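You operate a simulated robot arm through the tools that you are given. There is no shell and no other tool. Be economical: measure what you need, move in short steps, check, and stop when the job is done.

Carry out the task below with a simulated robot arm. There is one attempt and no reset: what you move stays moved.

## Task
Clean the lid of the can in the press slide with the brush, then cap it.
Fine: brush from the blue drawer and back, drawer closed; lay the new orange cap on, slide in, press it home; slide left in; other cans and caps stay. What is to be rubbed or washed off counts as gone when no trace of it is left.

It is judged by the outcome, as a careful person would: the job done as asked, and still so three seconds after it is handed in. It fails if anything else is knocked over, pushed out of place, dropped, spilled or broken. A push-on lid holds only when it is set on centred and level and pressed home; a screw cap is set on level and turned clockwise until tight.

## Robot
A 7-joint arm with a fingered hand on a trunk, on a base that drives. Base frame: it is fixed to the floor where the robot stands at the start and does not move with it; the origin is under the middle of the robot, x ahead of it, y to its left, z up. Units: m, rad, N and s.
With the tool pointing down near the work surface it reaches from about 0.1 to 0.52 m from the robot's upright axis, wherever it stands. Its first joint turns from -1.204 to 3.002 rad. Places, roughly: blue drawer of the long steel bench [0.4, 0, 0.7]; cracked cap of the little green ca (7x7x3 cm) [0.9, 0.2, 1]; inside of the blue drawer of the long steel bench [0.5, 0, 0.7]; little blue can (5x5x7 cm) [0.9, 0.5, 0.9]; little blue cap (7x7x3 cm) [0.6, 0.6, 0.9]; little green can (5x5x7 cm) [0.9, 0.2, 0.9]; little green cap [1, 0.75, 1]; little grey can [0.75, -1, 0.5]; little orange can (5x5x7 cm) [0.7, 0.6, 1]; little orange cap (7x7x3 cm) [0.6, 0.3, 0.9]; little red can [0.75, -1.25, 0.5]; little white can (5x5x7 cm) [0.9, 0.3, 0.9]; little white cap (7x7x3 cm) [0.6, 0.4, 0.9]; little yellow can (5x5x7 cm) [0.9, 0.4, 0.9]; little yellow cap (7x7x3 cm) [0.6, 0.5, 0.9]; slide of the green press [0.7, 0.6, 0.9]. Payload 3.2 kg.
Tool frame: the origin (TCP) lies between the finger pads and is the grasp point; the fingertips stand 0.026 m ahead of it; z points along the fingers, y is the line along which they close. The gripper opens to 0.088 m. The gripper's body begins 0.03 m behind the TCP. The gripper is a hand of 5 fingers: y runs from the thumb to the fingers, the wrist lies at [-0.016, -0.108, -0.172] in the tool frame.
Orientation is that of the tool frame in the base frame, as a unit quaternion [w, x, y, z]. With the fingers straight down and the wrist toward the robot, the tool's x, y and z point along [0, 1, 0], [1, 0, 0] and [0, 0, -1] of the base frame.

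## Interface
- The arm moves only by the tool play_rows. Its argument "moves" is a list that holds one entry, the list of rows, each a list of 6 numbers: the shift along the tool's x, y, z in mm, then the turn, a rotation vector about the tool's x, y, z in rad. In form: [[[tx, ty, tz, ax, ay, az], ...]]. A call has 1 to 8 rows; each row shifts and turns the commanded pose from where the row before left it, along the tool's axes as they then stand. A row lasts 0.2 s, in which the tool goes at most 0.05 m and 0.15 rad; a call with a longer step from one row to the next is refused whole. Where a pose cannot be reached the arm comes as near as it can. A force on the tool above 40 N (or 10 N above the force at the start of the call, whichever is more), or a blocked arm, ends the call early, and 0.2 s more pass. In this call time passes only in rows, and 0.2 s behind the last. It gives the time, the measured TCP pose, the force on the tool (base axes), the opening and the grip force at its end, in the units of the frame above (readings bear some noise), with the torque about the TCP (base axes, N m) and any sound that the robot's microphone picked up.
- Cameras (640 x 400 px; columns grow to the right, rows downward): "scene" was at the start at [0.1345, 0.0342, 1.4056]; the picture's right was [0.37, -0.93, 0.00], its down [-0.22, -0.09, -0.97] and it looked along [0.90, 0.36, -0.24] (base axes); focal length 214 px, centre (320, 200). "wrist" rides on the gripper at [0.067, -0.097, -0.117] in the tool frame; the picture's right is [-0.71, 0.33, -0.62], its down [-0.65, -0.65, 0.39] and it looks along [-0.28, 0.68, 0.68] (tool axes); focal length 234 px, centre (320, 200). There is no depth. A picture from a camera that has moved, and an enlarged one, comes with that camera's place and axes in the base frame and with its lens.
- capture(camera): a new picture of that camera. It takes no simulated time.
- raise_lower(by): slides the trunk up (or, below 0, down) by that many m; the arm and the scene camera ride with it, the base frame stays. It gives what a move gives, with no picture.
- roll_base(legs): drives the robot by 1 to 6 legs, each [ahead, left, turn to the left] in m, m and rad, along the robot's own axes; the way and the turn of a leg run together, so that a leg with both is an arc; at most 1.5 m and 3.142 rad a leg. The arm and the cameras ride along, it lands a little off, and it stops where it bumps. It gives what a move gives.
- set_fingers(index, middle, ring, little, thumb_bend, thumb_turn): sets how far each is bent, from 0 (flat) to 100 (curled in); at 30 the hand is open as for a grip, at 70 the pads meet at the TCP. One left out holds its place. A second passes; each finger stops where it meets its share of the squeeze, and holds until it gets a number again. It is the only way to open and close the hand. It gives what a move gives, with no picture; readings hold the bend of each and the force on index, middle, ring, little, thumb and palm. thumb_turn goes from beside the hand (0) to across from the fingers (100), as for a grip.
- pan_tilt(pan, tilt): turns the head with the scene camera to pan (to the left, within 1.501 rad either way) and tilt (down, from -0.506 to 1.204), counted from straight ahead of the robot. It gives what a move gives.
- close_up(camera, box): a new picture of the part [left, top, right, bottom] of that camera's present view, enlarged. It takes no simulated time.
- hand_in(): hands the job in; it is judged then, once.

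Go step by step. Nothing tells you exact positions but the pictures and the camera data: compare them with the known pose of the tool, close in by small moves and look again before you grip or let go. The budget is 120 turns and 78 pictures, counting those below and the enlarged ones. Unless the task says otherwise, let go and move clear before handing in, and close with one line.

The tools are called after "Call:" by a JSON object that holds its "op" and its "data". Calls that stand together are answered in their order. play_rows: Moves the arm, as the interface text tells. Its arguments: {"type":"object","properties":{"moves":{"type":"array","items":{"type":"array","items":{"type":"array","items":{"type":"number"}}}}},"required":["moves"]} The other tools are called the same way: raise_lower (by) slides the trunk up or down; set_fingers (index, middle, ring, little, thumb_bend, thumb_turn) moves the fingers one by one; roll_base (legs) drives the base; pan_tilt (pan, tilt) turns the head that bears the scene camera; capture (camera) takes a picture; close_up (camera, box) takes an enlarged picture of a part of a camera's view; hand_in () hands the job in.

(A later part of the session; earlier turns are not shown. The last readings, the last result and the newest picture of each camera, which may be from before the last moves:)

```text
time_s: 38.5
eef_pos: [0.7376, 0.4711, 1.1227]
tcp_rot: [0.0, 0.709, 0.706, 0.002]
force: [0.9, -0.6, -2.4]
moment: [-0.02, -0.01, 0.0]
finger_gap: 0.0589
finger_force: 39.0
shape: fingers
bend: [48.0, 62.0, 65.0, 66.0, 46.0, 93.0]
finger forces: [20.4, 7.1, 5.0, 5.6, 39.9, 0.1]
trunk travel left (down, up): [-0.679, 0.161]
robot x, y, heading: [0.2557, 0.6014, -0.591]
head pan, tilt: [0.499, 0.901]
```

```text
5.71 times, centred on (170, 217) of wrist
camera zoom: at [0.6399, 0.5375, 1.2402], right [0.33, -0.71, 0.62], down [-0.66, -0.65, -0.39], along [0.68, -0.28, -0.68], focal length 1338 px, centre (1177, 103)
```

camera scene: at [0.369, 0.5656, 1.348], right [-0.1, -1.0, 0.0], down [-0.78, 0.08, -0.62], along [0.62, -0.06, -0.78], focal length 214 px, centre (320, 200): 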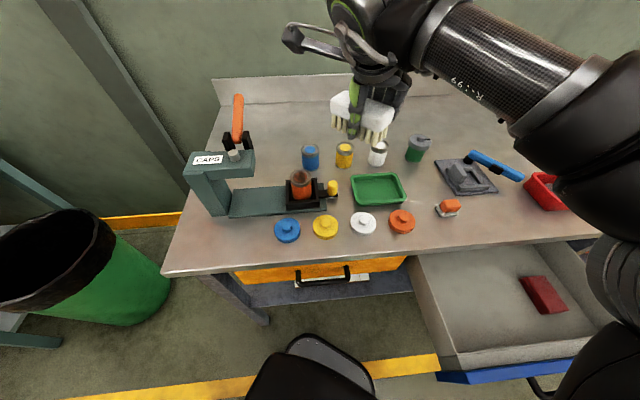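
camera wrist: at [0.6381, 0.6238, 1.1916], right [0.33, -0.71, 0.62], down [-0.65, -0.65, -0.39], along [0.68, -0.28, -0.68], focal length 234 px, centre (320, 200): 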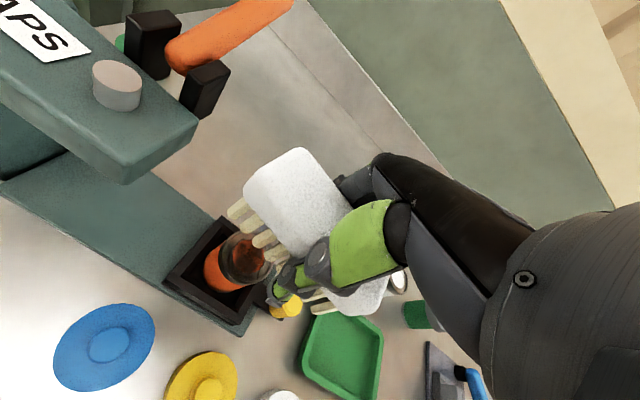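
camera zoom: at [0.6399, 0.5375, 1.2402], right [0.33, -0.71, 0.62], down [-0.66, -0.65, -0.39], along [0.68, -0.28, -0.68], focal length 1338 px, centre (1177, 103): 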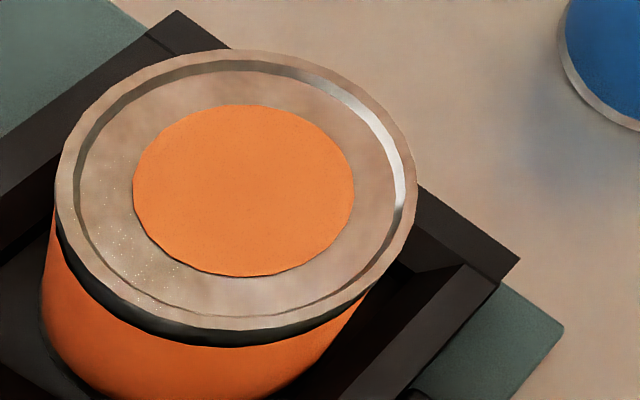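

Some faint specks remain visible on the left/near part of the lid; they may be glints, but I brush that side again to be sure.

Call:
{"op": "play_rows", "data": {"moves": [[[46, -4, 0, 0, 0, 0], [46, -4, 0, 0, 0, 0], [0, 0, 30, 0, 0, 0], [0, 0, 30, 0, 0, 0], [0, 0, 22, 0, 0, 0], [0, 0, 10, 0, 0, 0], [0, 0, 6, 0, 0, 0]]]}}

Call:
{"op": "play_rows", "data": {"moves": [[[0, 0, 2, 0, 0, 0], [0, 14, 0, 0, 0, 0], [0, 14, 0, 0, 0, 0], [0, -16, 0, 0, 0, 0], [0, -16, 0, 0, 0, 0], [0, -8, 0, 0, 0, 0], [0, 16, 0, 0, 0, 0], [0, 16, 0, 0, 0, 0]]]}}

Call:
{"op": "play_rows", "data": {"moves": [[[-6, -16, 0, 0, 0, 0], [0, -16, 0, 0, 0, 0], [-6, 16, 0, 0, 0, 0], [0, 16, 0, 0, 0, 0], [10, -16, 0, 0, 0, 0], [0, -16, 0, 0, 0, 0], [0, 16, 0, 0, 0, 0]]]}}

Call:
{"op": "play_rows", "data": {"moves": [[[0, 0, -20, 0, 0, 0], [0, 0, -30, 0, 0, 0], [0, 0, -30, 0, 0, 0], [-44, 0, -20, 0, 0, 0], [-44, 0, 0, 0, 0, 0]]]}}

Call:
{"op": "close_up", "data": {"camera": "wrist", "box": [100, 170, 240, 260]}}

```text
time_s: 40.0
eef_pos: [0.7301, 0.567, 1.0249]
tcp_rot: [0.0, 0.708, 0.706, 0.003]
force: [-0.5, -0.4, 0.0]
moment: [-0.03, 0.0, 0.0]
finger_gap: 0.0585
finger_force: 38.8
shape: fingers
bend: [48.0, 62.0, 65.0, 66.0, 46.0, 93.0]
finger forces: [20.0, 7.0, 4.9, 5.5, 39.2, 0.0]
trunk travel left (down, up): [-0.679, 0.161]
robot x, y, heading: [0.2534, 0.6024, -0.594]
head pan, tilt: [0.499, 0.901]
```

```text
time_s: 41.9
eef_pos: [0.7472, 0.5658, 1.0239]
tcp_rot: [0.001, 0.708, 0.706, 0.003]
force: [-2.7, 0.9, 14.7]
moment: [-0.01, 0.16, 0.0]
finger_gap: 0.0588
finger_force: 40.3
shape: fingers
bend: [48.0, 62.0, 65.0, 66.0, 46.0, 93.0]
finger forces: [19.1, 7.2, 4.8, 5.4, 44.2, 0.1]
trunk travel left (down, up): [-0.679, 0.161]
robot x, y, heading: [0.2564, 0.6017, -0.6]
head pan, tilt: [0.499, 0.901]
```

```text
time_s: 43.5
eef_pos: [0.7305, 0.5637, 1.024]
tcp_rot: [0.002, 0.708, 0.706, 0.003]
force: [-5.0, -1.4, 16.9]
moment: [-0.06, 0.16, 0.01]
finger_gap: 0.0587
finger_force: 41.3
shape: fingers
bend: [48.0, 62.0, 65.0, 66.0, 46.0, 92.0]
finger forces: [19.0, 7.0, 4.3, 5.4, 45.7, 0.0]
trunk travel left (down, up): [-0.679, 0.161]
robot x, y, heading: [0.2528, 0.6027, -0.598]
head pan, tilt: [0.499, 0.901]
```

```text
time_s: 44.6
eef_pos: [0.7327, 0.4736, 1.122]
tcp_rot: [0.0, 0.707, 0.707, 0.002]
force: [-0.6, 0.0, -0.8]
moment: [0.0, -0.01, 0.01]
finger_gap: 0.0589
finger_force: 38.7
shape: fingers
bend: [48.0, 62.0, 65.0, 66.0, 46.0, 92.0]
finger forces: [20.1, 7.0, 4.8, 5.8, 39.6, 0.0]
trunk travel left (down, up): [-0.679, 0.161]
robot x, y, heading: [0.252, 0.6039, -0.591]
head pan, tilt: [0.499, 0.901]
```

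```text
4.44 times, centred on (170, 215) of wrist
camera zoom: at [0.6349, 0.5389, 1.2398], right [0.33, -0.71, 0.62], down [-0.65, -0.65, -0.39], along [0.68, -0.28, -0.68], focal length 1041 px, centre (987, 133)
```

zoom: 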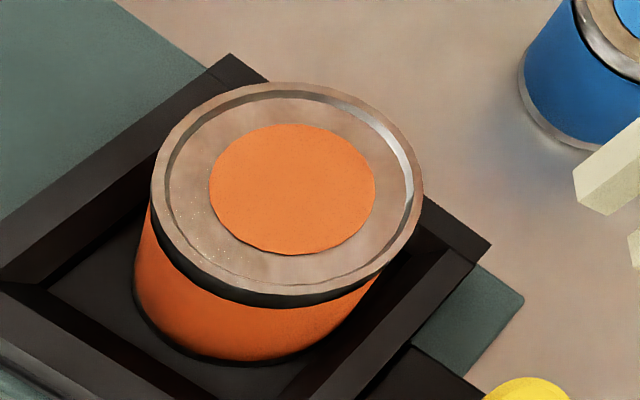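

The specks are only glints, so the lid is clean. Now the brush goes back: raise, undo the hand turn, and turn the robot back to the drawer.

Call:
{"op": "play_rows", "data": {"moves": [[[-6, 0, -5, 0, 0, 0.142], [-6, 0, -5, 0, 0, 0.142], [-6, 0, -5, 0, 0, 0.142], [-6, 0, -5, 0, 0, 0.142]]]}}

Call:
{"op": "roll_base", "data": {"legs": [[0, 0, -0.8]]}}

Call:
{"op": "pan_tilt", "data": {"pan": 0.3, "tilt": 1.2}}

Call:
{"op": "capture", "data": {"camera": "scene"}}

```text
time_s: 45.6
eef_pos: [0.7278, 0.4524, 1.143]
tcp_rot: [-0.001, 0.878, 0.478, 0.001]
force: [-0.1, 0.3, -0.3]
moment: [-0.01, -0.02, -0.01]
finger_gap: 0.0585
finger_force: 37.8
shape: fingers
bend: [48.0, 62.0, 65.0, 66.0, 46.0, 92.0]
finger forces: [20.0, 6.9, 4.9, 5.7, 39.4, 0.1]
trunk travel left (down, up): [-0.679, 0.161]
robot x, y, heading: [0.2509, 0.6034, -0.592]
head pan, tilt: [0.499, 0.901]
```

```text
time_s: 48.1
eef_pos: [0.4761, 0.1575, 1.1428]
tcp_rot: [0.001, 0.995, 0.099, 0.002]
force: [-0.4, 0.1, -0.8]
moment: [-0.05, 0.02, 0.0]
finger_gap: 0.0582
finger_force: 36.5
shape: fingers
bend: [48.0, 62.0, 65.0, 66.0, 46.0, 93.0]
finger forces: [19.2, 6.7, 4.6, 5.3, 37.4, 0.1]
trunk travel left (down, up): [-0.679, 0.161]
robot x, y, heading: [0.2549, 0.6027, -1.397]
head pan, tilt: [0.499, 0.901]
```

```text
time_s: 49.0
eef_pos: [0.4773, 0.157, 1.1433]
tcp_rot: [0.0, 0.995, 0.099, 0.001]
force: [0.0, -0.3, -0.9]
moment: [0.0, 0.03, 0.0]
finger_gap: 0.0586
finger_force: 36.5
shape: fingers
bend: [48.0, 62.0, 65.0, 66.0, 46.0, 93.0]
finger forces: [19.0, 6.7, 4.6, 5.3, 37.3, 0.0]
trunk travel left (down, up): [-0.679, 0.161]
robot x, y, heading: [0.2547, 0.6009, -1.395]
head pan, tilt: [0.3, 1.201]
```

```text
44 pictures are left
camera scene: at [0.2867, 0.5017, 1.3283], right [-0.89, -0.46, 0.0], down [-0.43, 0.83, -0.36], along [0.17, -0.32, -0.93], focal length 214 px, centre (320, 200)
```

scene: 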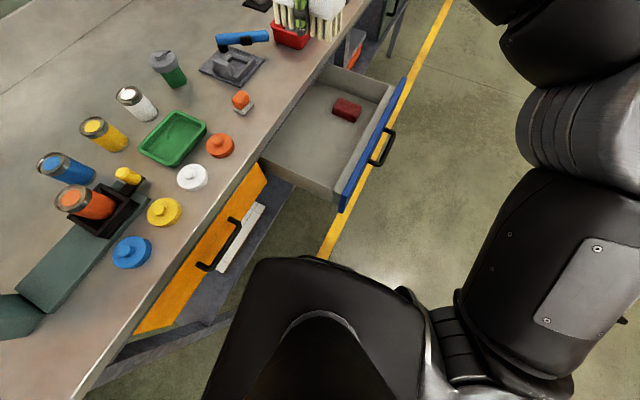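

The hand is right where it lifted the brush. Going straight down into the drawer.

Call:
{"op": "play_rows", "data": {"moves": [[[-3, 1, 45, 0, 0, 0], [0, 0, 45, 0, 0, 0], [0, 0, 45, 0, 0, 0], [0, 0, 45, 0, 0, 0], [0, 0, 45, 0, 0, 0], [0, 0, 45, 0, 0, 0], [0, 0, 45, 0, 0, 0], [0, 0, 40, 0, 0, 0]]]}}

Call:
{"op": "play_rows", "data": {"moves": [[[0, 0, 30, 0, 0, 0], [0, 0, 20, 0, 0, 0], [0, 0, 10, 0, 0, 0], [0, 0, 7, 0, 0, 0], [0, 0, 3, 0, 0, 0]]]}}

```text
time_s: 50.8
eef_pos: [0.4751, 0.1555, 0.7882]
tcp_rot: [0.001, 0.995, 0.1, 0.002]
force: [0.5, -0.1, -0.6]
moment: [-0.01, 0.03, 0.0]
finger_gap: 0.0583
finger_force: 35.8
shape: fingers
bend: [48.0, 62.0, 65.0, 66.0, 46.0, 93.0]
finger forces: [18.9, 6.6, 4.5, 5.1, 36.0, 0.1]
trunk travel left (down, up): [-0.679, 0.161]
robot x, y, heading: [0.2532, 0.6022, -1.402]
head pan, tilt: [0.3, 1.201]
```

```text
time_s: 52.0
eef_pos: [0.4749, 0.1563, 0.7185]
tcp_rot: [0.0, 0.995, 0.099, 0.003]
force: [-0.4, 0.3, -1.9]
moment: [-0.01, -0.01, 0.03]
finger_gap: 0.0582
finger_force: 35.4
shape: fingers
bend: [48.0, 62.0, 65.0, 66.0, 46.0, 93.0]
finger forces: [18.9, 6.6, 4.4, 5.0, 35.9, 0.0]
trunk travel left (down, up): [-0.679, 0.161]
robot x, y, heading: [0.2534, 0.599, -1.394]
head pan, tilt: [0.3, 1.201]
```

Call:
{"op": "play_rows", "data": {"moves": [[[0, 0, 3, 0, 0, 0], [0, 0, 2, 0, 0, 0]]]}}

```text
time_s: 52.5
eef_pos: [0.4745, 0.155, 0.7143]
tcp_rot: [0.001, 0.995, 0.098, 0.001]
force: [0.1, 0.1, 2.0]
moment: [-0.07, 0.05, 0.0]
finger_gap: 0.0578
finger_force: 36.1
shape: fingers
bend: [48.0, 62.0, 65.0, 66.0, 46.0, 93.0]
finger forces: [18.5, 6.9, 4.5, 5.1, 36.4, 0.0]
trunk travel left (down, up): [-0.679, 0.161]
robot x, y, heading: [0.2555, 0.6044, -1.398]
head pan, tilt: [0.3, 1.201]
```

The brush stands on the drawer floor (2 N contact). I open the hand and lift straight out.

Call:
{"op": "set_fingers", "data": {"index": 30, "middle": 30, "ring": 30, "little": 30, "thumb_bend": 30}}

Call:
{"op": "play_rows", "data": {"moves": [[[0, 0, -10, 0, 0, 0], [0, 0, -20, 0, 0, 0], [0, 0, -40, 0, 0, 0], [0, 0, -45, 0, 0, 0], [0, 0, -45, 0, 0, 0], [0, 0, -45, 0, 0, 0], [0, 0, -45, 0, 0, 0], [0, 0, -45, 0, 0, 0]]]}}

Call:
{"op": "close_up", "data": {"camera": "scene", "box": [220, 30, 440, 220]}}

```text
time_s: 53.5
eef_pos: [0.4757, 0.1552, 0.7139]
tcp_rot: [0.0, 0.995, 0.098, 0.002]
force: [-0.6, -0.1, 1.0]
moment: [0.02, -0.02, -0.02]
finger_gap: 0.0872
finger_force: 0.0
shape: fingers
bend: [30.0, 30.0, 30.0, 30.0, 30.0, 97.0]
finger forces: [0.0, 0.1, 0.0, 0.0, 0.0, 0.0]
trunk travel left (down, up): [-0.679, 0.161]
robot x, y, heading: [0.2512, 0.6031, -1.397]
head pan, tilt: [0.3, 1.201]
```

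```text
time_s: 55.4
eef_pos: [0.475, 0.1549, 1.0091]
tcp_rot: [-0.001, 0.995, 0.099, 0.003]
force: [-0.5, 0.1, -0.1]
moment: [0.02, 0.04, -0.01]
finger_gap: 0.0875
finger_force: 0.1
shape: fingers
bend: [30.0, 30.0, 30.0, 30.0, 30.0, 97.0]
finger forces: [0.0, 0.0, 0.1, 0.0, 0.0, 0.1]
trunk travel left (down, up): [-0.679, 0.161]
robot x, y, heading: [0.2545, 0.6012, -1.396]
head pan, tilt: [0.3, 1.201]
```

```text
2.11 times, centred on (330, 125) of scene
camera zoom: at [0.2862, 0.5026, 1.3283], right [-0.89, -0.46, 0.0], down [-0.43, 0.83, -0.36], along [0.17, -0.32, -0.93], focal length 452 px, centre (299, 358)
```

zoom: 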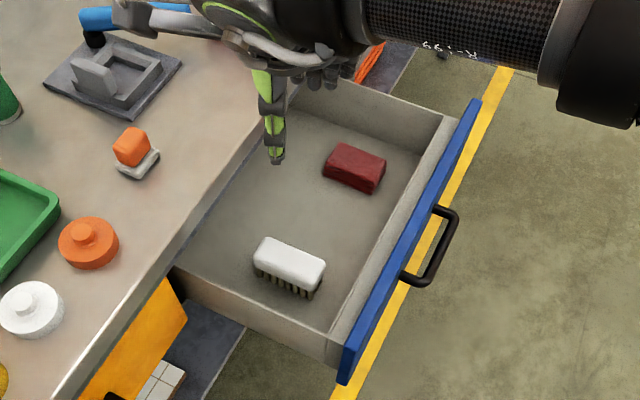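

The brush is back in its place. Now I raise the hand and drive to in front of the drawer to push it shut.

Call:
{"op": "play_rows", "data": {"moves": [[[0, -20, -45, 0, 0, 0], [0, -20, -45, 0, 0, 0], [0, -20, -20, 0, 0, 0]]]}}

Call:
{"op": "roll_base", "data": {"legs": [[0, -0.34, 0], [0.43, 0, 0], [0, 0, 1.396]]}}

Call:
{"op": "pan_tilt", "data": {"pan": 0.0, "tilt": 1.1}}

Call:
{"op": "capture", "data": {"camera": "scene"}}

```text
time_s: 56.1
eef_pos: [0.4611, 0.215, 1.1199]
tcp_rot: [0.001, 0.995, 0.1, 0.001]
force: [0.9, -0.3, 0.4]
moment: [-0.05, -0.02, -0.03]
finger_gap: 0.0877
finger_force: 0.1
shape: fingers
bend: [30.0, 30.0, 30.0, 30.0, 30.0, 97.0]
finger forces: [0.0, 0.0, 0.0, 0.0, 0.0, 0.0]
trunk travel left (down, up): [-0.679, 0.161]
robot x, y, heading: [0.2557, 0.6016, -1.392]
head pan, tilt: [0.3, 1.201]
```

```text
time_s: 64.0
eef_pos: [0.4107, 0.2516, 1.1184]
tcp_rot: [-0.001, 0.699, 0.715, 0.001]
force: [-0.3, 0.4, 0.1]
moment: [0.0, 0.03, 0.02]
finger_gap: 0.0875
finger_force: 0.0
shape: fingers
bend: [30.0, 30.0, 30.0, 30.0, 30.0, 97.0]
finger forces: [0.0, 0.1, 0.0, 0.1, 0.0, 0.1]
trunk travel left (down, up): [-0.679, 0.161]
robot x, y, heading: [-0.0098, 0.1178, -0.005]
head pan, tilt: [0.3, 1.201]
```

```text
time_s: 64.8
eef_pos: [0.4119, 0.2534, 1.1194]
tcp_rot: [-0.002, 0.7, 0.715, 0.001]
force: [0.5, -0.3, 0.3]
moment: [0.01, 0.01, 0.02]
finger_gap: 0.0876
finger_force: 0.1
shape: fingers
bend: [30.0, 30.0, 30.0, 30.0, 30.0, 97.0]
finger forces: [0.0, 0.0, 0.1, 0.0, 0.0, 0.0]
trunk travel left (down, up): [-0.679, 0.161]
robot x, y, heading: [-0.0087, 0.1182, -0.001]
head pan, tilt: [0.0, 1.1]
```

```text
42 pictures are left
camera scene: at [0.1034, 0.1162, 1.3342], right [0.0, -1.0, 0.0], down [-0.89, 0.0, -0.45], along [0.45, 0.0, -0.89], focal length 214 px, centre (320, 200)
```

scene: 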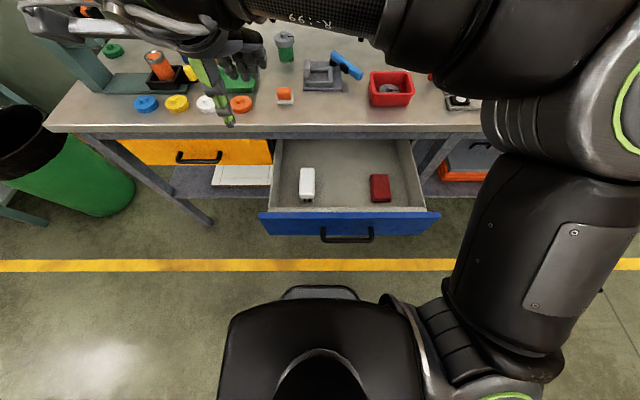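

I'm squarely in front of the drawer. I back off a little, close the hand, tilt the fingers forward and lower them in front of the panel's left part, beside the handle.

Call:
{"op": "roll_base", "data": {"legs": [[-0.2, 0, 0]]}}

Call:
{"op": "set_fingers", "data": {"index": 70, "middle": 70, "ring": 70, "little": 70, "thumb_bend": 70}}

Call:
{"op": "play_rows", "data": {"moves": [[[-10, 0, 40, -0.14, 0, 0], [-10, -5, 40, -0.14, 0, 0], [-10, -10, 40, -0.14, 0, 0], [-10, -15, 38, -0.14, 0, 0], [-10, -20, 36, -0.14, 0, 0]]]}}

Call:
{"op": "capture", "data": {"camera": "scene"}}

```text
time_s: 66.5
eef_pos: [0.2109, 0.2536, 1.1181]
tcp_rot: [-0.001, 0.7, 0.715, 0.002]
force: [0.0, 0.2, 0.3]
moment: [0.0, 0.0, 0.01]
finger_gap: 0.0875
finger_force: 0.0
shape: fingers
bend: [30.0, 30.0, 30.0, 30.0, 30.0, 97.0]
finger forces: [0.0, 0.0, 0.1, 0.1, 0.0, 0.0]
trunk travel left (down, up): [-0.679, 0.161]
robot x, y, heading: [-0.2029, 0.1143, -0.005]
head pan, tilt: [0.0, 1.1]
```

```text
time_s: 67.5
eef_pos: [0.211, 0.2542, 1.1188]
tcp_rot: [-0.002, 0.699, 0.715, 0.001]
force: [0.3, -0.1, 0.3]
moment: [0.01, -0.01, 0.03]
finger_gap: 0.0038
finger_force: 0.1
shape: fingers
bend: [70.0, 70.0, 70.0, 70.0, 70.0, 97.0]
finger forces: [0.1, 0.0, 0.0, 0.0, 0.0, 0.1]
trunk travel left (down, up): [-0.679, 0.161]
robot x, y, heading: [-0.2061, 0.12, -0.003]
head pan, tilt: [0.0, 1.1]
```

```text
time_s: 68.7
eef_pos: [0.2194, 0.2048, 0.9138]
tcp_rot: [0.24, 0.657, 0.671, 0.246]
force: [-0.2, 0.3, -0.5]
moment: [0.01, -0.04, 0.02]
finger_gap: 0.0032
finger_force: 0.1
shape: fingers
bend: [70.0, 70.0, 70.0, 70.0, 70.0, 97.0]
finger forces: [0.0, 0.0, 0.0, 0.1, 0.1, 0.0]
trunk travel left (down, up): [-0.679, 0.161]
robot x, y, heading: [-0.2068, 0.1169, -0.001]
head pan, tilt: [0.0, 1.1]
```

```text
41 pictures are left
camera scene: at [-0.0949, 0.118, 1.3342], right [0.0, -1.0, 0.0], down [-0.89, 0.0, -0.45], along [0.45, 0.0, -0.89], focal length 214 px, centre (320, 200)
```

scene: 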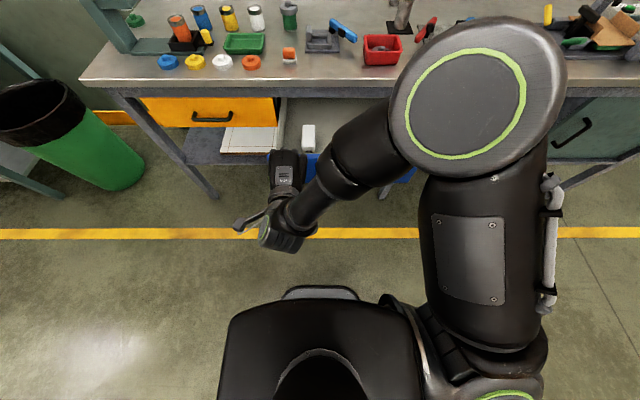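

Arm clear. Lowering to panel height.

Call:
{"op": "play_rows", "data": {"moves": [[[-3, -25.6, 30.8, 0, 0, 0], [-3, -25.6, 30.8, 0, 0, 0], [-3, -25.6, 30.8, 0, 0, 0], [-3, -25.6, 30.8, 0, 0, 0]]]}}

Call:
{"op": "capture", "data": {"camera": "wrist"}}

```text
time_s: 69.7
eef_pos: [0.22, 0.1943, 0.755]
tcp_rot: [0.238, 0.657, 0.671, 0.248]
force: [1.0, -0.2, -0.6]
moment: [0.01, -0.01, 0.04]
finger_gap: 0.0031
finger_force: 0.1
shape: fingers
bend: [70.0, 70.0, 70.0, 70.0, 70.0, 97.0]
finger forces: [0.0, 0.1, 0.0, 0.0, 0.1, 0.0]
trunk travel left (down, up): [-0.679, 0.161]
robot x, y, heading: [-0.2078, 0.1168, -0.006]
head pan, tilt: [0.0, 1.1]
```

```text
40 pictures are left
camera wrist: at [0.0689, 0.2564, 0.7823], right [-0.13, -0.71, 0.69], down [-0.23, -0.65, -0.72], along [0.96, -0.26, -0.08], focal length 234 px, centre (320, 200)
```

wrist: 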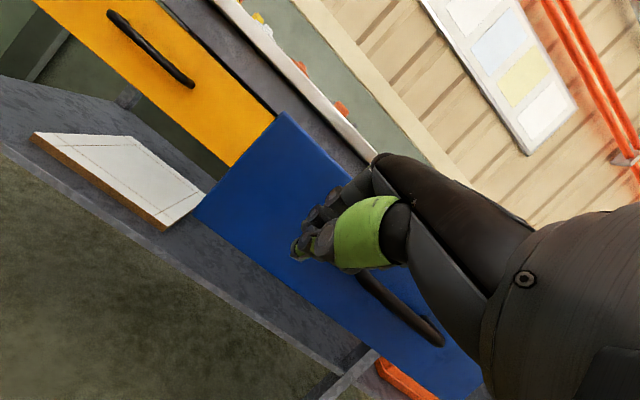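

The fingertips point at the panel, clear of the handle. I push by driving ahead slowly.

Call:
{"op": "roll_base", "data": {"legs": [[0.16, 0, 0]]}}

Call:
{"op": "play_rows", "data": {"moves": [[[0, 15, 12.5, 0, 0, 0], [0, 15, 12.5, 0, 0, 0], [0, 15, 12.5, 0, 0, 0]]]}}

Call:
{"op": "capture", "data": {"camera": "scene"}}

```text
time_s: 71.1
eef_pos: [0.3803, 0.1937, 0.7552]
tcp_rot: [0.238, 0.658, 0.671, 0.247]
force: [0.6, -0.9, -0.1]
moment: [0.01, 0.01, -0.02]
finger_gap: 0.003
finger_force: 0.0
shape: fingers
bend: [70.0, 70.0, 70.0, 70.0, 70.0, 97.0]
finger forces: [0.0, 0.0, 0.0, 0.2, 0.0, 0.0]
trunk travel left (down, up): [-0.679, 0.161]
robot x, y, heading: [-0.05, 0.1196, 0.0]
head pan, tilt: [0.0, 1.1]
```

```text
time_s: 71.9
eef_pos: [0.4395, 0.1965, 0.7562]
tcp_rot: [0.239, 0.657, 0.671, 0.247]
force: [-0.3, 1.5, 0.3]
moment: [-0.03, 0.01, -0.04]
finger_gap: 0.0032
finger_force: 0.1
shape: fingers
bend: [70.0, 70.0, 70.0, 70.0, 70.0, 97.0]
finger forces: [0.0, 0.8, 0.0, 0.0, 0.0, 0.1]
trunk travel left (down, up): [-0.679, 0.161]
robot x, y, heading: [-0.049, 0.1197, -0.005]
head pan, tilt: [0.0, 1.1]
```

```text
39 pictures are left
camera scene: at [0.0647, 0.1166, 1.3342], right [0.0, -1.0, 0.0], down [-0.89, 0.0, -0.45], along [0.45, 0.0, -0.89], focal length 214 px, centre (320, 200)
```

scene: 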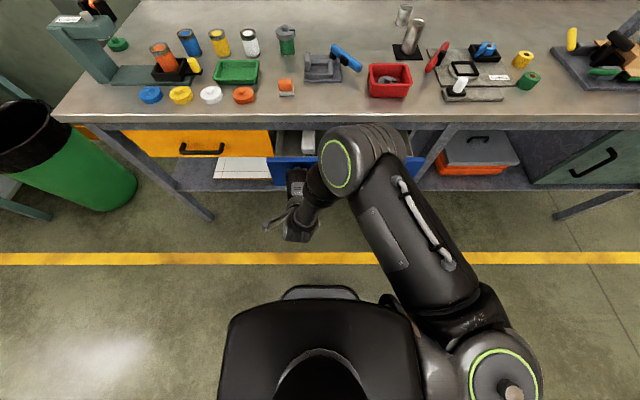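

The drawer follows. I keep pushing until it meets its stop.

Call:
{"op": "play_rows", "data": {"moves": [[[0, 15, 12.5, 0, 0, 0], [0, 15, 12.5, 0, 0, 0], [0, 12, 10, 0, 0, 0], [0, 8, 6, 0, 0, 0], [0, 8, 6, 0, 0, 0], [0, 8, 6, 0, 0, 0], [0, 8, 6, 0, 0, 0], [0, 8, 6, 0, 0, 0]]]}}

Call:
{"op": "capture", "data": {"camera": "scene"}}

Call:
{"op": "capture", "data": {"camera": "wrist"}}

```text
time_s: 73.7
eef_pos: [0.5425, 0.1969, 0.76]
tcp_rot: [0.24, 0.657, 0.67, 0.247]
force: [-1.6, 0.6, -0.1]
moment: [-0.03, -0.02, -0.01]
finger_gap: 0.0031
finger_force: 0.8
shape: fingers
bend: [70.0, 70.0, 70.0, 70.0, 70.0, 97.0]
finger forces: [0.1, 1.2, 0.0, 0.0, 0.0, 0.0]
trunk travel left (down, up): [-0.679, 0.161]
robot x, y, heading: [-0.0478, 0.1176, -0.0]
head pan, tilt: [0.0, 1.1]
```

```text
38 pictures are left
camera scene: at [0.0647, 0.1167, 1.3342], right [0.0, -1.0, 0.0], down [-0.89, 0.0, -0.45], along [0.45, 0.0, -0.89], focal length 214 px, centre (320, 200)
```

scene: 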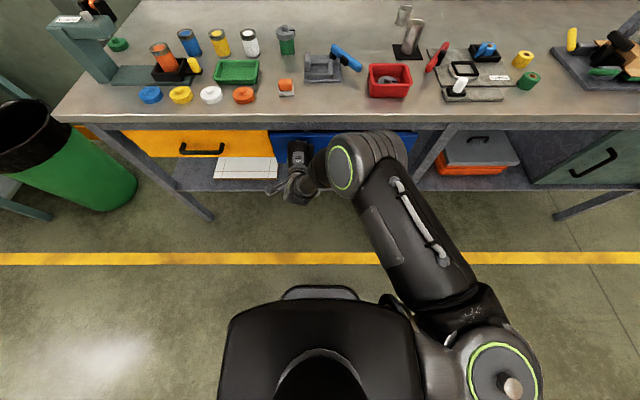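

```text
37 pictures are left
camera wrist: at [0.3926, 0.26, 0.7864], right [-0.13, -0.71, 0.69], down [-0.23, -0.65, -0.72], along [0.96, -0.26, -0.08], focal length 234 px, centre (320, 200)
```

wrist: 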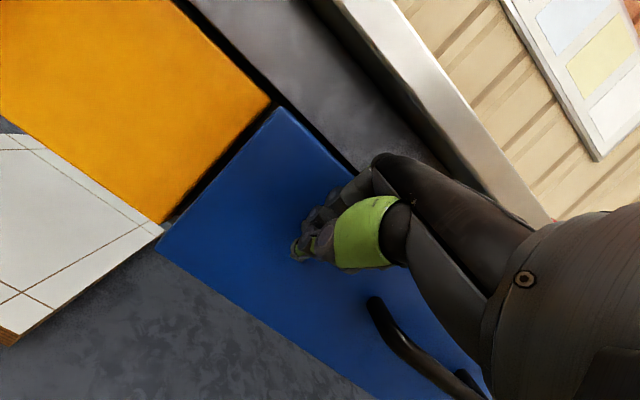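

Nearly flush with the orange drawer. A few more small pushes until I feel the stop.

Call:
{"op": "play_rows", "data": {"moves": [[[0, 6, 5, 0, 0, 0], [0, 6, 5, 0, 0, 0], [0, 6, 5, 0, 0, 0], [0, 6, 5, 0, 0, 0], [0, 6, 5, 0, 0, 0]]]}}

Call:
{"op": "capture", "data": {"camera": "wrist"}}

```text
time_s: 74.9
eef_pos: [0.5791, 0.1984, 0.7612]
tcp_rot: [0.24, 0.657, 0.671, 0.246]
force: [-18.0, -0.2, 4.7]
moment: [-0.03, -0.09, -0.22]
finger_gap: 0.0
finger_force: 9.5
shape: fingers
bend: [70.0, 71.0, 70.0, 70.0, 70.0, 97.0]
finger forces: [4.7, 8.9, 4.7, 0.0, 0.0, 0.0]
trunk travel left (down, up): [-0.679, 0.161]
robot x, y, heading: [-0.0476, 0.1167, -0.004]
head pan, tilt: [0.0, 1.1]
```

```text
36 pictures are left
camera wrist: at [0.4272, 0.2619, 0.7875], right [-0.13, -0.71, 0.69], down [-0.23, -0.65, -0.72], along [0.96, -0.26, -0.08], focal length 234 px, centre (320, 200)
```

wrist: 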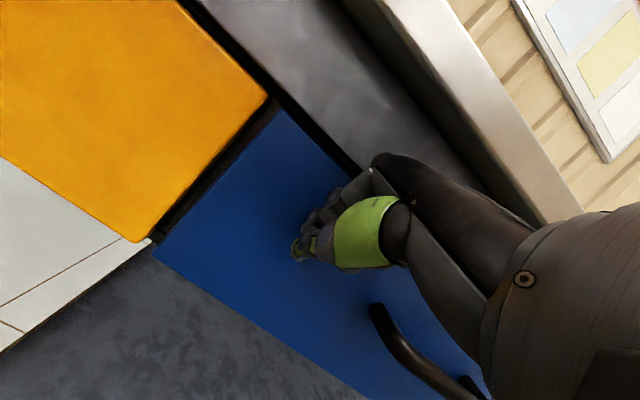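

The drawer hits its stop at 18 N and sits flush. I back away, pull the hand in, raise and straighten it.

Call:
{"op": "roll_base", "data": {"legs": [[-0.3, 0, 0]]}}

Call:
{"op": "play_rows", "data": {"moves": [[[0, -31, -26, 0, 0, 0], [0, -31, -26, 0, 0, 0], [0, -31, -26, 0, 0, 0], [0, -31, -26, 0, 0, 0]]]}}

Call:
{"op": "play_rows", "data": {"moves": [[[0, 29, -34, 0.14, 0, 0], [0, 24, -38, 0.14, 0, 0], [0, 18, -41, 0.14, 0, 0], [0, 12, -43, 0.14, 0, 0], [0, 6, -44, 0.14, 0, 0], [0, 0, -45, 0, 0, 0], [0, 0, -45, 0, 0, 0], [0, 0, -45, 0, 0, 0]]]}}

Call:
{"op": "set_fingers", "data": {"index": 30, "middle": 30, "ring": 30, "little": 30, "thumb_bend": 30}}

Call:
{"op": "capture", "data": {"camera": "scene"}}

```text
time_s: 76.9
eef_pos: [0.2843, 0.1991, 0.7597]
tcp_rot: [0.239, 0.657, 0.671, 0.248]
force: [-0.2, 0.6, -0.7]
moment: [-0.03, 0.03, 0.03]
finger_gap: 0.0031
finger_force: 0.0
shape: fingers
bend: [70.0, 70.0, 70.0, 70.0, 70.0, 97.0]
finger forces: [0.0, 0.1, 0.0, 0.0, 0.1, 0.0]
trunk travel left (down, up): [-0.679, 0.161]
robot x, y, heading: [-0.3442, 0.1165, 0.004]
head pan, tilt: [0.0, 1.1]
```

```text
time_s: 77.9
eef_pos: [0.1235, 0.1963, 0.7602]
tcp_rot: [0.239, 0.657, 0.671, 0.247]
force: [0.2, 0.0, -0.4]
moment: [-0.03, 0.0, -0.03]
finger_gap: 0.0031
finger_force: 0.0
shape: fingers
bend: [70.0, 70.0, 70.0, 70.0, 70.0, 97.0]
finger forces: [0.0, 0.0, 0.1, 0.0, 0.0, 0.0]
trunk travel left (down, up): [-0.679, 0.161]
robot x, y, heading: [-0.3428, 0.1156, -0.004]
head pan, tilt: [0.0, 1.1]
```

```text
time_s: 79.7
eef_pos: [0.1216, 0.1944, 1.1163]
tcp_rot: [-0.001, 0.699, 0.715, 0.001]
force: [1.0, 0.1, -0.3]
moment: [0.0, -0.02, 0.02]
finger_gap: 0.003
finger_force: 0.1
shape: fingers
bend: [70.0, 70.0, 70.0, 70.0, 70.0, 97.0]
finger forces: [0.1, 0.0, 0.0, 0.0, 0.1, 0.0]
trunk travel left (down, up): [-0.679, 0.161]
robot x, y, heading: [-0.3424, 0.1152, -0.005]
head pan, tilt: [0.0, 1.1]
```

```text
time_s: 80.7
eef_pos: [0.1226, 0.1942, 1.1161]
tcp_rot: [0.0, 0.7, 0.714, 0.002]
force: [0.4, -0.7, 0.1]
moment: [0.02, 0.01, 0.0]
finger_gap: 0.0876
finger_force: 0.0
shape: fingers
bend: [30.0, 30.0, 30.0, 30.0, 30.0, 97.0]
finger forces: [0.0, 0.0, 0.0, 0.1, 0.0, 0.0]
trunk travel left (down, up): [-0.679, 0.161]
robot x, y, heading: [-0.3442, 0.1174, -0.001]
head pan, tilt: [0.0, 1.1]
```

```text
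35 pictures are left
camera scene: at [-0.2328, 0.1171, 1.3342], right [0.0, -1.0, 0.0], down [-0.89, 0.0, -0.45], along [0.45, 0.0, -0.89], focal length 214 px, centre (320, 200)
```

scene: 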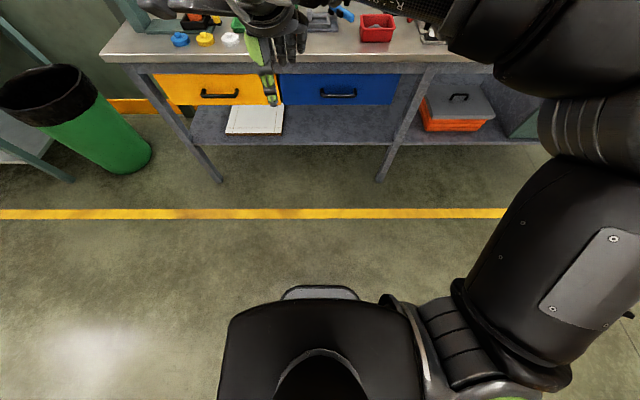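

The drawer is closed and flush. Now I drive back to the work spot near the press for the orange cap.

Call:
{"op": "roll_base", "data": {"legs": [[0, 0.483, 0], [0, 0, -0.6], [0.49, 0.335, 0]]}}

Call:
{"op": "pan_tilt", "data": {"pan": 0.5, "tilt": 0.9}}

Call:
{"op": "capture", "data": {"camera": "scene"}}

Call:
{"op": "capture", "data": {"camera": "wrist"}}

```text
time_s: 88.1
eef_pos: [0.6755, 0.4055, 1.1155]
tcp_rot: [0.001, 0.878, 0.478, 0.002]
force: [0.1, -0.6, 0.3]
moment: [0.0, -0.02, 0.02]
finger_gap: 0.0876
finger_force: 0.1
shape: fingers
bend: [30.0, 30.0, 30.0, 30.0, 30.0, 97.0]
finger forces: [0.1, 0.1, 0.0, 0.0, 0.0, 0.0]
trunk travel left (down, up): [-0.679, 0.161]
robot x, y, heading: [0.245, 0.6052, -0.598]
head pan, tilt: [0.0, 1.1]
```

```text
time_s: 89.1
eef_pos: [0.6747, 0.4059, 1.1153]
tcp_rot: [0.0, 0.878, 0.478, 0.002]
force: [0.0, -1.8, -0.2]
moment: [0.04, 0.05, -0.02]
finger_gap: 0.0874
finger_force: 0.1
shape: fingers
bend: [30.0, 30.0, 30.0, 30.0, 30.0, 97.0]
finger forces: [0.0, 0.0, 0.0, 0.1, 0.0, 0.0]
trunk travel left (down, up): [-0.679, 0.161]
robot x, y, heading: [0.2473, 0.6058, -0.597]
head pan, tilt: [0.499, 0.901]
```

```text
34 pictures are left
camera scene: at [0.3596, 0.568, 1.348], right [-0.1, -1.0, 0.0], down [-0.78, 0.08, -0.62], along [0.62, -0.06, -0.78], focal length 214 px, centre (320, 200)
```

scene: 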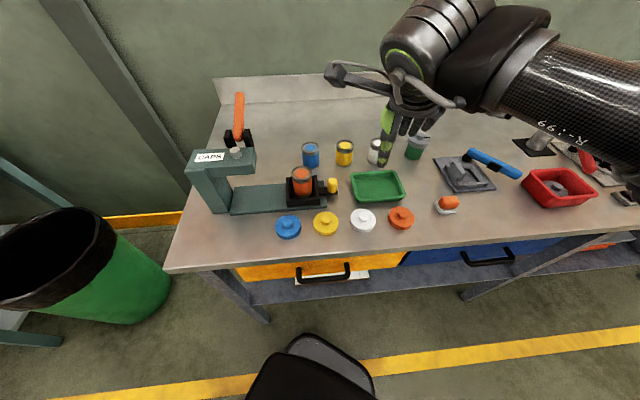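

```text
33 pictures are left
camera wrist: at [0.6287, 0.5136, 1.2332], right [-0.11, -0.78, 0.62], down [-0.9, -0.19, -0.39], along [0.42, -0.6, -0.68], focal length 234 px, centre (320, 200)
```

wrist: 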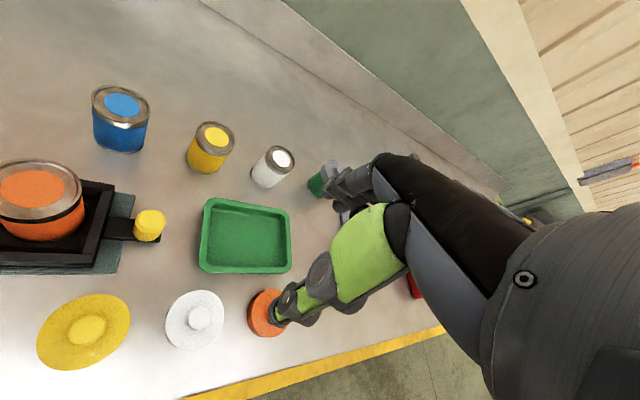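

The orange cap triangulates to about (0.622, 0.341), with the white cap 9.5 cm to its left and the tray behind. I yaw the hand so the fingers pass between neighbours, and come above the cap.

Call:
{"op": "play_rows", "data": {"moves": [[[-16.7, -1.8, 20, 0, 0, 0.147], [-16.8, 0.6, 20, 0, 0, 0.147], [-16.5, 3.1, 20, 0, 0, 0.147], [-15.9, 5.4, 20, 0, 0, 0.147], [-14.9, 7.7, 20, 0, 0, 0.147], [0, 0, 30, 0, 0, 0]]]}}

Call:
{"op": "close_up", "data": {"camera": "wrist", "box": [120, 120, 440, 380]}}

Call:
{"op": "close_up", "data": {"camera": "scene", "box": [320, 140, 500, 250]}}

```text
time_s: 90.5
eef_pos: [0.6213, 0.3401, 0.9863]
tcp_rot: [-0.001, 0.991, 0.131, 0.002]
force: [-0.1, 0.0, 0.7]
moment: [0.03, 0.0, -0.02]
finger_gap: 0.0875
finger_force: 0.0
shape: fingers
bend: [30.0, 30.0, 30.0, 30.0, 30.0, 97.0]
finger forces: [0.1, 0.0, 0.1, 0.0, 0.1, 0.0]
trunk travel left (down, up): [-0.679, 0.161]
robot x, y, heading: [0.2446, 0.6025, -0.596]
head pan, tilt: [0.499, 0.901]
```

```text
1.54 times, centred on (280, 250) of wrist
camera zoom: at [0.6609, 0.4505, 1.1037], right [-0.6, -0.5, 0.62], down [-0.79, 0.47, -0.39], along [-0.09, -0.73, -0.68], focal length 360 px, centre (382, 123)
```

zoom: 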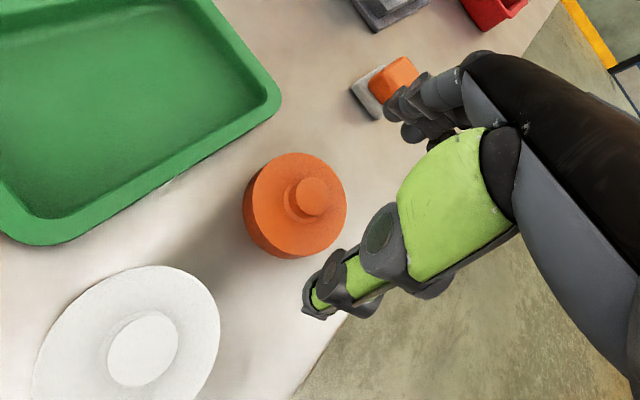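

```text
3.56 times, centred on (410, 195) of scene
camera zoom: at [0.3603, 0.5678, 1.348], right [-0.1, -1.0, 0.0], down [-0.78, 0.08, -0.62], along [0.62, -0.06, -0.78], focal length 763 px, centre (0, 218)
```

zoom: 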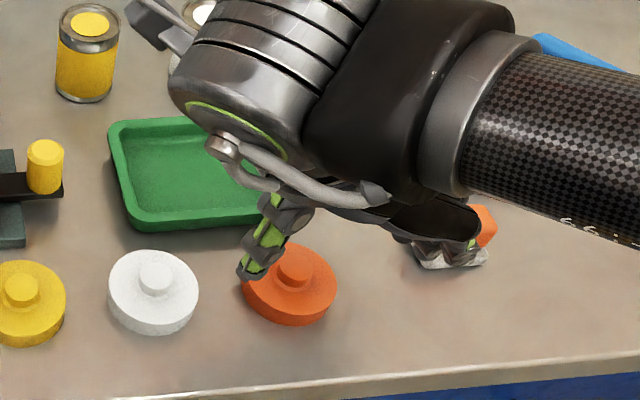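

The cap is more exactly at (0.635, 0.344). I shift over it and turn a bit more so no finger touches the tray corner, then look again.

Call:
{"op": "play_rows", "data": {"moves": [[[14, -0.4, 0, 0, 0, 0.08], [0, 0, 10, 0, 0, 0.08]]]}}

Call:
{"op": "set_fingers", "data": {"index": 32, "middle": 32, "ring": 32, "little": 32, "thumb_bend": 32}}

Call:
{"op": "close_up", "data": {"camera": "wrist", "box": [140, 140, 420, 340]}}

Call:
{"op": "close_up", "data": {"camera": "scene", "box": [320, 140, 500, 250]}}

```text
time_s: 91.1
eef_pos: [0.636, 0.3443, 0.9765]
tcp_rot: [-0.001, 0.999, 0.051, 0.001]
force: [0.1, 0.2, -0.3]
moment: [0.02, -0.02, 0.0]
finger_gap: 0.0874
finger_force: 0.2
shape: fingers
bend: [30.0, 30.0, 30.0, 30.0, 30.0, 97.0]
finger forces: [0.0, 0.0, 0.0, 0.1, 0.1, 0.0]
trunk travel left (down, up): [-0.679, 0.161]
robot x, y, heading: [0.2482, 0.6054, -0.596]
head pan, tilt: [0.499, 0.901]
```

```text
time_s: 92.1
eef_pos: [0.6348, 0.3446, 0.976]
tcp_rot: [-0.001, 0.999, 0.052, 0.002]
force: [0.4, 0.3, -0.3]
moment: [0.01, -0.04, 0.0]
finger_gap: 0.0842
finger_force: 0.1
shape: fingers
bend: [32.0, 32.0, 32.0, 32.0, 32.0, 97.0]
finger forces: [0.0, 0.0, 0.0, 0.0, 0.0, 0.1]
trunk travel left (down, up): [-0.679, 0.161]
robot x, y, heading: [0.2438, 0.5992, -0.597]
head pan, tilt: [0.499, 0.901]
```

```text
2.00 times, centred on (280, 240) of wrist
camera zoom: at [0.6907, 0.4472, 1.0938], right [-0.67, -0.4, 0.62], down [-0.71, 0.58, -0.39], along [-0.21, -0.7, -0.68], focal length 468 px, centre (400, 120)
```

zoom: 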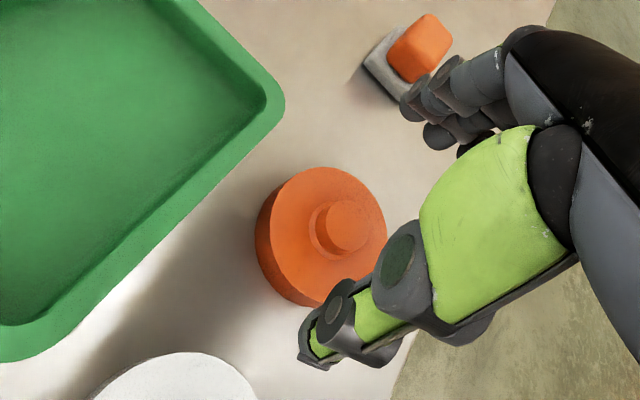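

```text
3.56 times, centred on (410, 195) of scene
camera zoom: at [0.3596, 0.5681, 1.3481], right [-0.1, -1.0, 0.0], down [-0.78, 0.08, -0.62], along [0.62, -0.06, -0.78], focal length 763 px, centre (0, 218)
```

zoom: 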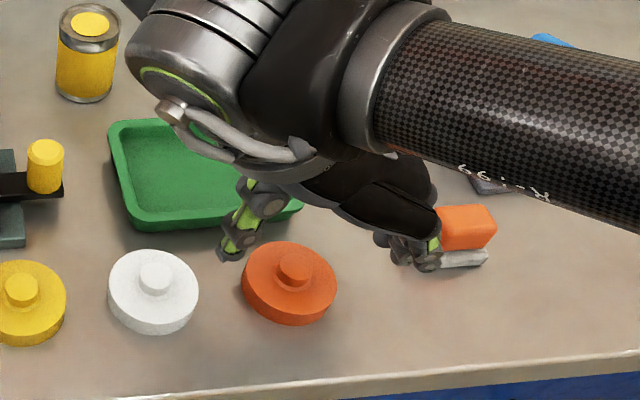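

Centred within about 2 mm. I descend around the cap in steps.

Call:
{"op": "play_rows", "data": {"moves": [[[0, -1.5, 15, 0, 0, 0], [0, 0, 15, 0, 0, 0], [0, 0, 8, 0, 0, 0], [0, 0, 4, 0, 0, 0]]]}}

Call:
{"op": "close_up", "data": {"camera": "scene", "box": [340, 160, 460, 250]}}

Call:
{"op": "close_up", "data": {"camera": "wrist", "box": [180, 120, 420, 300]}}

```text
time_s: 93.1
eef_pos: [0.636, 0.3463, 0.9323]
tcp_rot: [-0.002, 0.999, 0.052, 0.002]
force: [0.0, -0.5, -0.4]
moment: [-0.03, 0.0, -0.01]
finger_gap: 0.0843
finger_force: 0.0
shape: fingers
bend: [32.0, 32.0, 32.0, 32.0, 32.0, 97.0]
finger forces: [0.0, 0.0, 0.0, 0.1, 0.0, 0.1]
trunk travel left (down, up): [-0.679, 0.161]
robot x, y, heading: [0.2445, 0.6042, -0.593]
head pan, tilt: [0.499, 0.901]
```

```text
4.44 times, centred on (400, 205) of scene
camera zoom: at [0.3598, 0.568, 1.3481], right [-0.1, -1.0, 0.0], down [-0.78, 0.08, -0.62], along [0.62, -0.06, -0.78], focal length 953 px, centre (-36, 178)
```

zoom: 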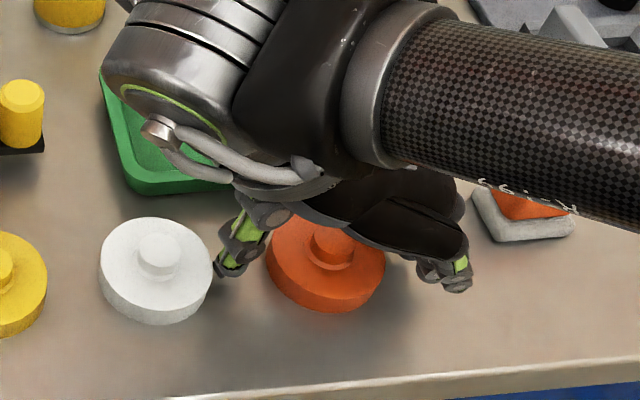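

```text
2.22 times, centred on (300, 210) of wrist
camera zoom: at [0.6916, 0.4492, 1.0512], right [-0.67, -0.4, 0.62], down [-0.71, 0.58, -0.39], along [-0.21, -0.7, -0.68], focal length 520 px, centre (364, 178)
```

zoom: 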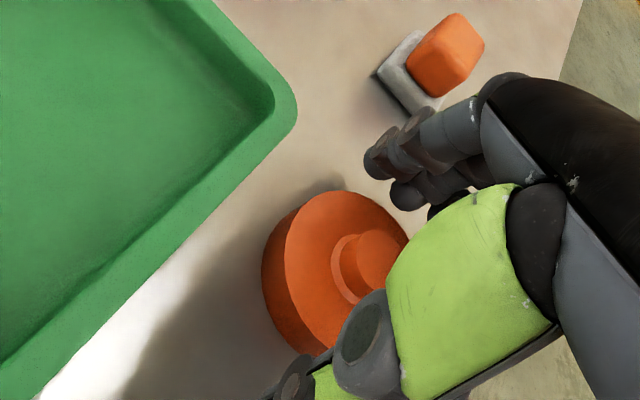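

Thumb passes between the white and orange caps without contact. 4 mm lower, then close gently.

Call:
{"op": "play_rows", "data": {"moves": [[[0, 1, 2, 0, 0, 0], [0, 0, 2, 0, 0, 0]]]}}

Call:
{"op": "set_fingers", "data": {"index": 44, "middle": 44, "ring": 44, "little": 44, "thumb_bend": 44}}

Call:
{"op": "close_up", "data": {"camera": "scene", "box": [340, 160, 460, 250]}}

```text
time_s: 93.7
eef_pos: [0.6358, 0.3469, 0.9315]
tcp_rot: [-0.001, 0.999, 0.051, 0.002]
force: [-0.8, 0.1, 0.2]
moment: [-0.01, -0.02, -0.01]
finger_gap: 0.0842
finger_force: 0.0
shape: fingers
bend: [32.0, 32.0, 32.0, 32.0, 32.0, 97.0]
finger forces: [0.1, 0.0, 0.1, 0.0, 0.0, 0.0]
trunk travel left (down, up): [-0.679, 0.161]
robot x, y, heading: [0.2468, 0.6033, -0.595]
head pan, tilt: [0.499, 0.901]
```

```text
time_s: 94.7
eef_pos: [0.6362, 0.3451, 0.9294]
tcp_rot: [-0.001, 0.999, 0.051, 0.001]
force: [-0.3, -0.5, 1.5]
moment: [-0.06, 0.02, -0.03]
finger_gap: 0.0599
finger_force: 0.8
shape: fingers
bend: [44.0, 43.0, 44.0, 44.0, 44.0, 97.0]
finger forces: [0.3, 1.1, 0.0, 0.0, 0.2, 0.0]
trunk travel left (down, up): [-0.679, 0.161]
robot x, y, heading: [0.2428, 0.6031, -0.591]
head pan, tilt: [0.499, 0.901]
```

```text
4.44 times, centred on (400, 205) of scene
camera zoom: at [0.3595, 0.5681, 1.3481], right [-0.1, -1.0, 0.0], down [-0.78, 0.08, -0.62], along [0.62, -0.06, -0.78], focal length 953 px, centre (-36, 178)
```

zoom: 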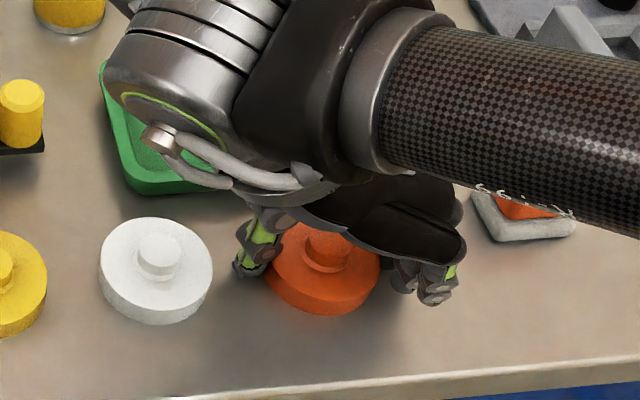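

Contact is just starting. Closing further to grip.

Call:
{"op": "set_fingers", "data": {"index": 65, "middle": 65, "ring": 65, "little": 65, "thumb_bend": 65}}

Call:
{"op": "close_up", "data": {"camera": "scene", "box": [340, 160, 460, 250]}}

Call:
{"op": "close_up", "data": {"camera": "wrist", "box": [180, 120, 420, 300]}}

```text
time_s: 95.7
eef_pos: [0.6352, 0.3457, 0.9306]
tcp_rot: [0.0, 0.999, 0.052, 0.003]
force: [0.8, -5.2, 12.8]
moment: [-0.14, 0.0, 0.05]
finger_gap: 0.0545
finger_force: 22.2
shape: fingers
bend: [54.0, 53.0, 59.0, 65.0, 49.0, 94.0]
finger forces: [8.3, 14.3, 3.7, 0.0, 18.6, 0.0]
trunk travel left (down, up): [-0.679, 0.161]
robot x, y, heading: [0.2463, 0.6026, -0.597]
head pan, tilt: [0.499, 0.901]
```

```text
4.44 times, centred on (400, 205) of scene
camera zoom: at [0.3583, 0.5679, 1.3483], right [-0.1, -1.0, 0.0], down [-0.78, 0.08, -0.62], along [0.62, -0.06, -0.78], focal length 953 px, centre (-36, 178)
```

zoom: 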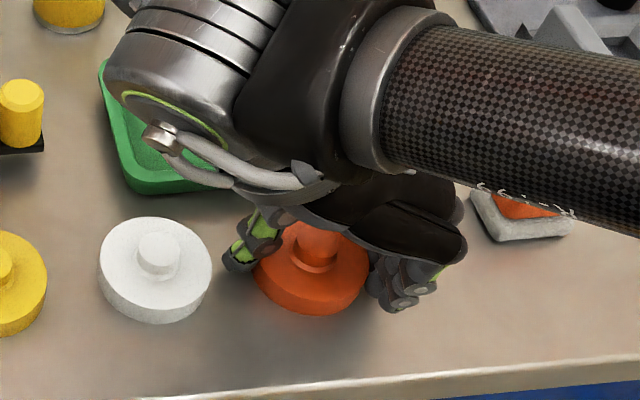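

```text
2.22 times, centred on (300, 210) of wrist
camera zoom: at [0.6907, 0.448, 1.0486], right [-0.67, -0.4, 0.62], down [-0.71, 0.58, -0.39], along [-0.2, -0.7, -0.68], focal length 520 px, centre (364, 178)
```

zoom: 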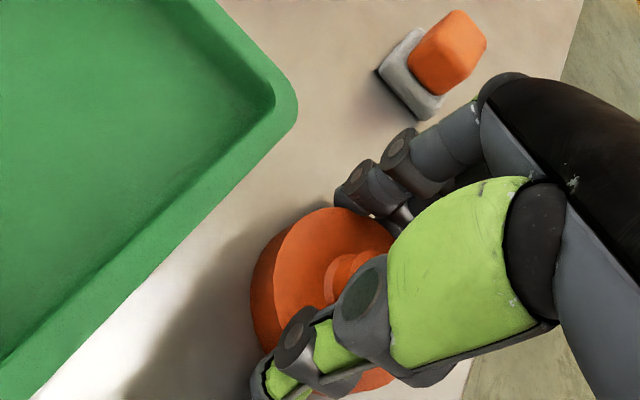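

It's held between index/middle and thumb. I lift just 8 mm to see whether the cap comes level.

Call:
{"op": "play_rows", "data": {"moves": [[[0, 0, -4, 0, 0, 0], [0, 0, -4, 0, 0, 0]]]}}

Call:
{"op": "close_up", "data": {"camera": "scene", "box": [340, 160, 460, 250]}}

Call:
{"op": "close_up", "data": {"camera": "wrist", "box": [180, 120, 420, 300]}}

```text
time_s: 96.3
eef_pos: [0.6358, 0.3467, 0.9367]
tcp_rot: [-0.001, 0.999, 0.052, 0.0]
force: [-0.1, -0.2, -0.3]
moment: [-0.04, 0.02, 0.0]
finger_gap: 0.054
finger_force: 18.2
shape: fingers
bend: [55.0, 54.0, 60.0, 65.0, 49.0, 94.0]
finger forces: [7.2, 7.7, 3.5, 0.0, 17.9, 0.0]
trunk travel left (down, up): [-0.679, 0.161]
robot x, y, heading: [0.244, 0.6065, -0.594]
head pan, tilt: [0.499, 0.901]
```

```text
4.44 times, centred on (400, 205) of scene
camera zoom: at [0.3594, 0.5682, 1.348], right [-0.1, -1.0, 0.0], down [-0.78, 0.08, -0.62], along [0.62, -0.06, -0.78], focal length 953 px, centre (-36, 178)
```

zoom: 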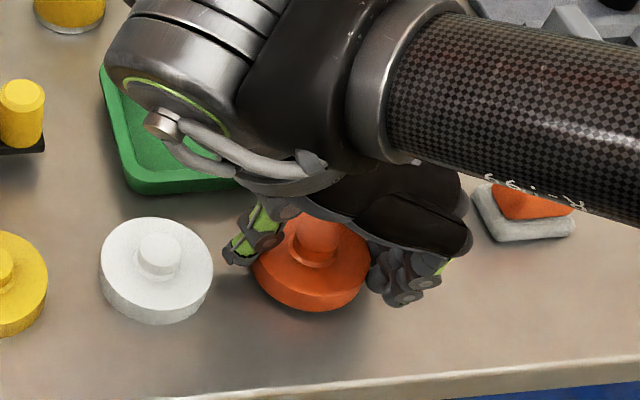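

```text
2.22 times, centred on (300, 210) of wrist
camera zoom: at [0.6913, 0.4488, 1.0545], right [-0.67, -0.4, 0.62], down [-0.71, 0.59, -0.39], along [-0.21, -0.7, -0.68], focal length 520 px, centre (364, 178)
```

zoom: 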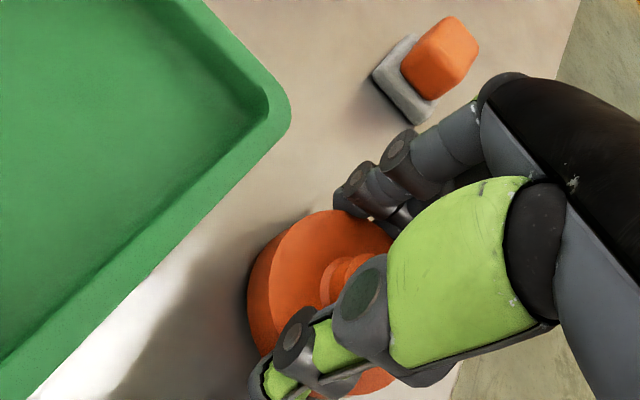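

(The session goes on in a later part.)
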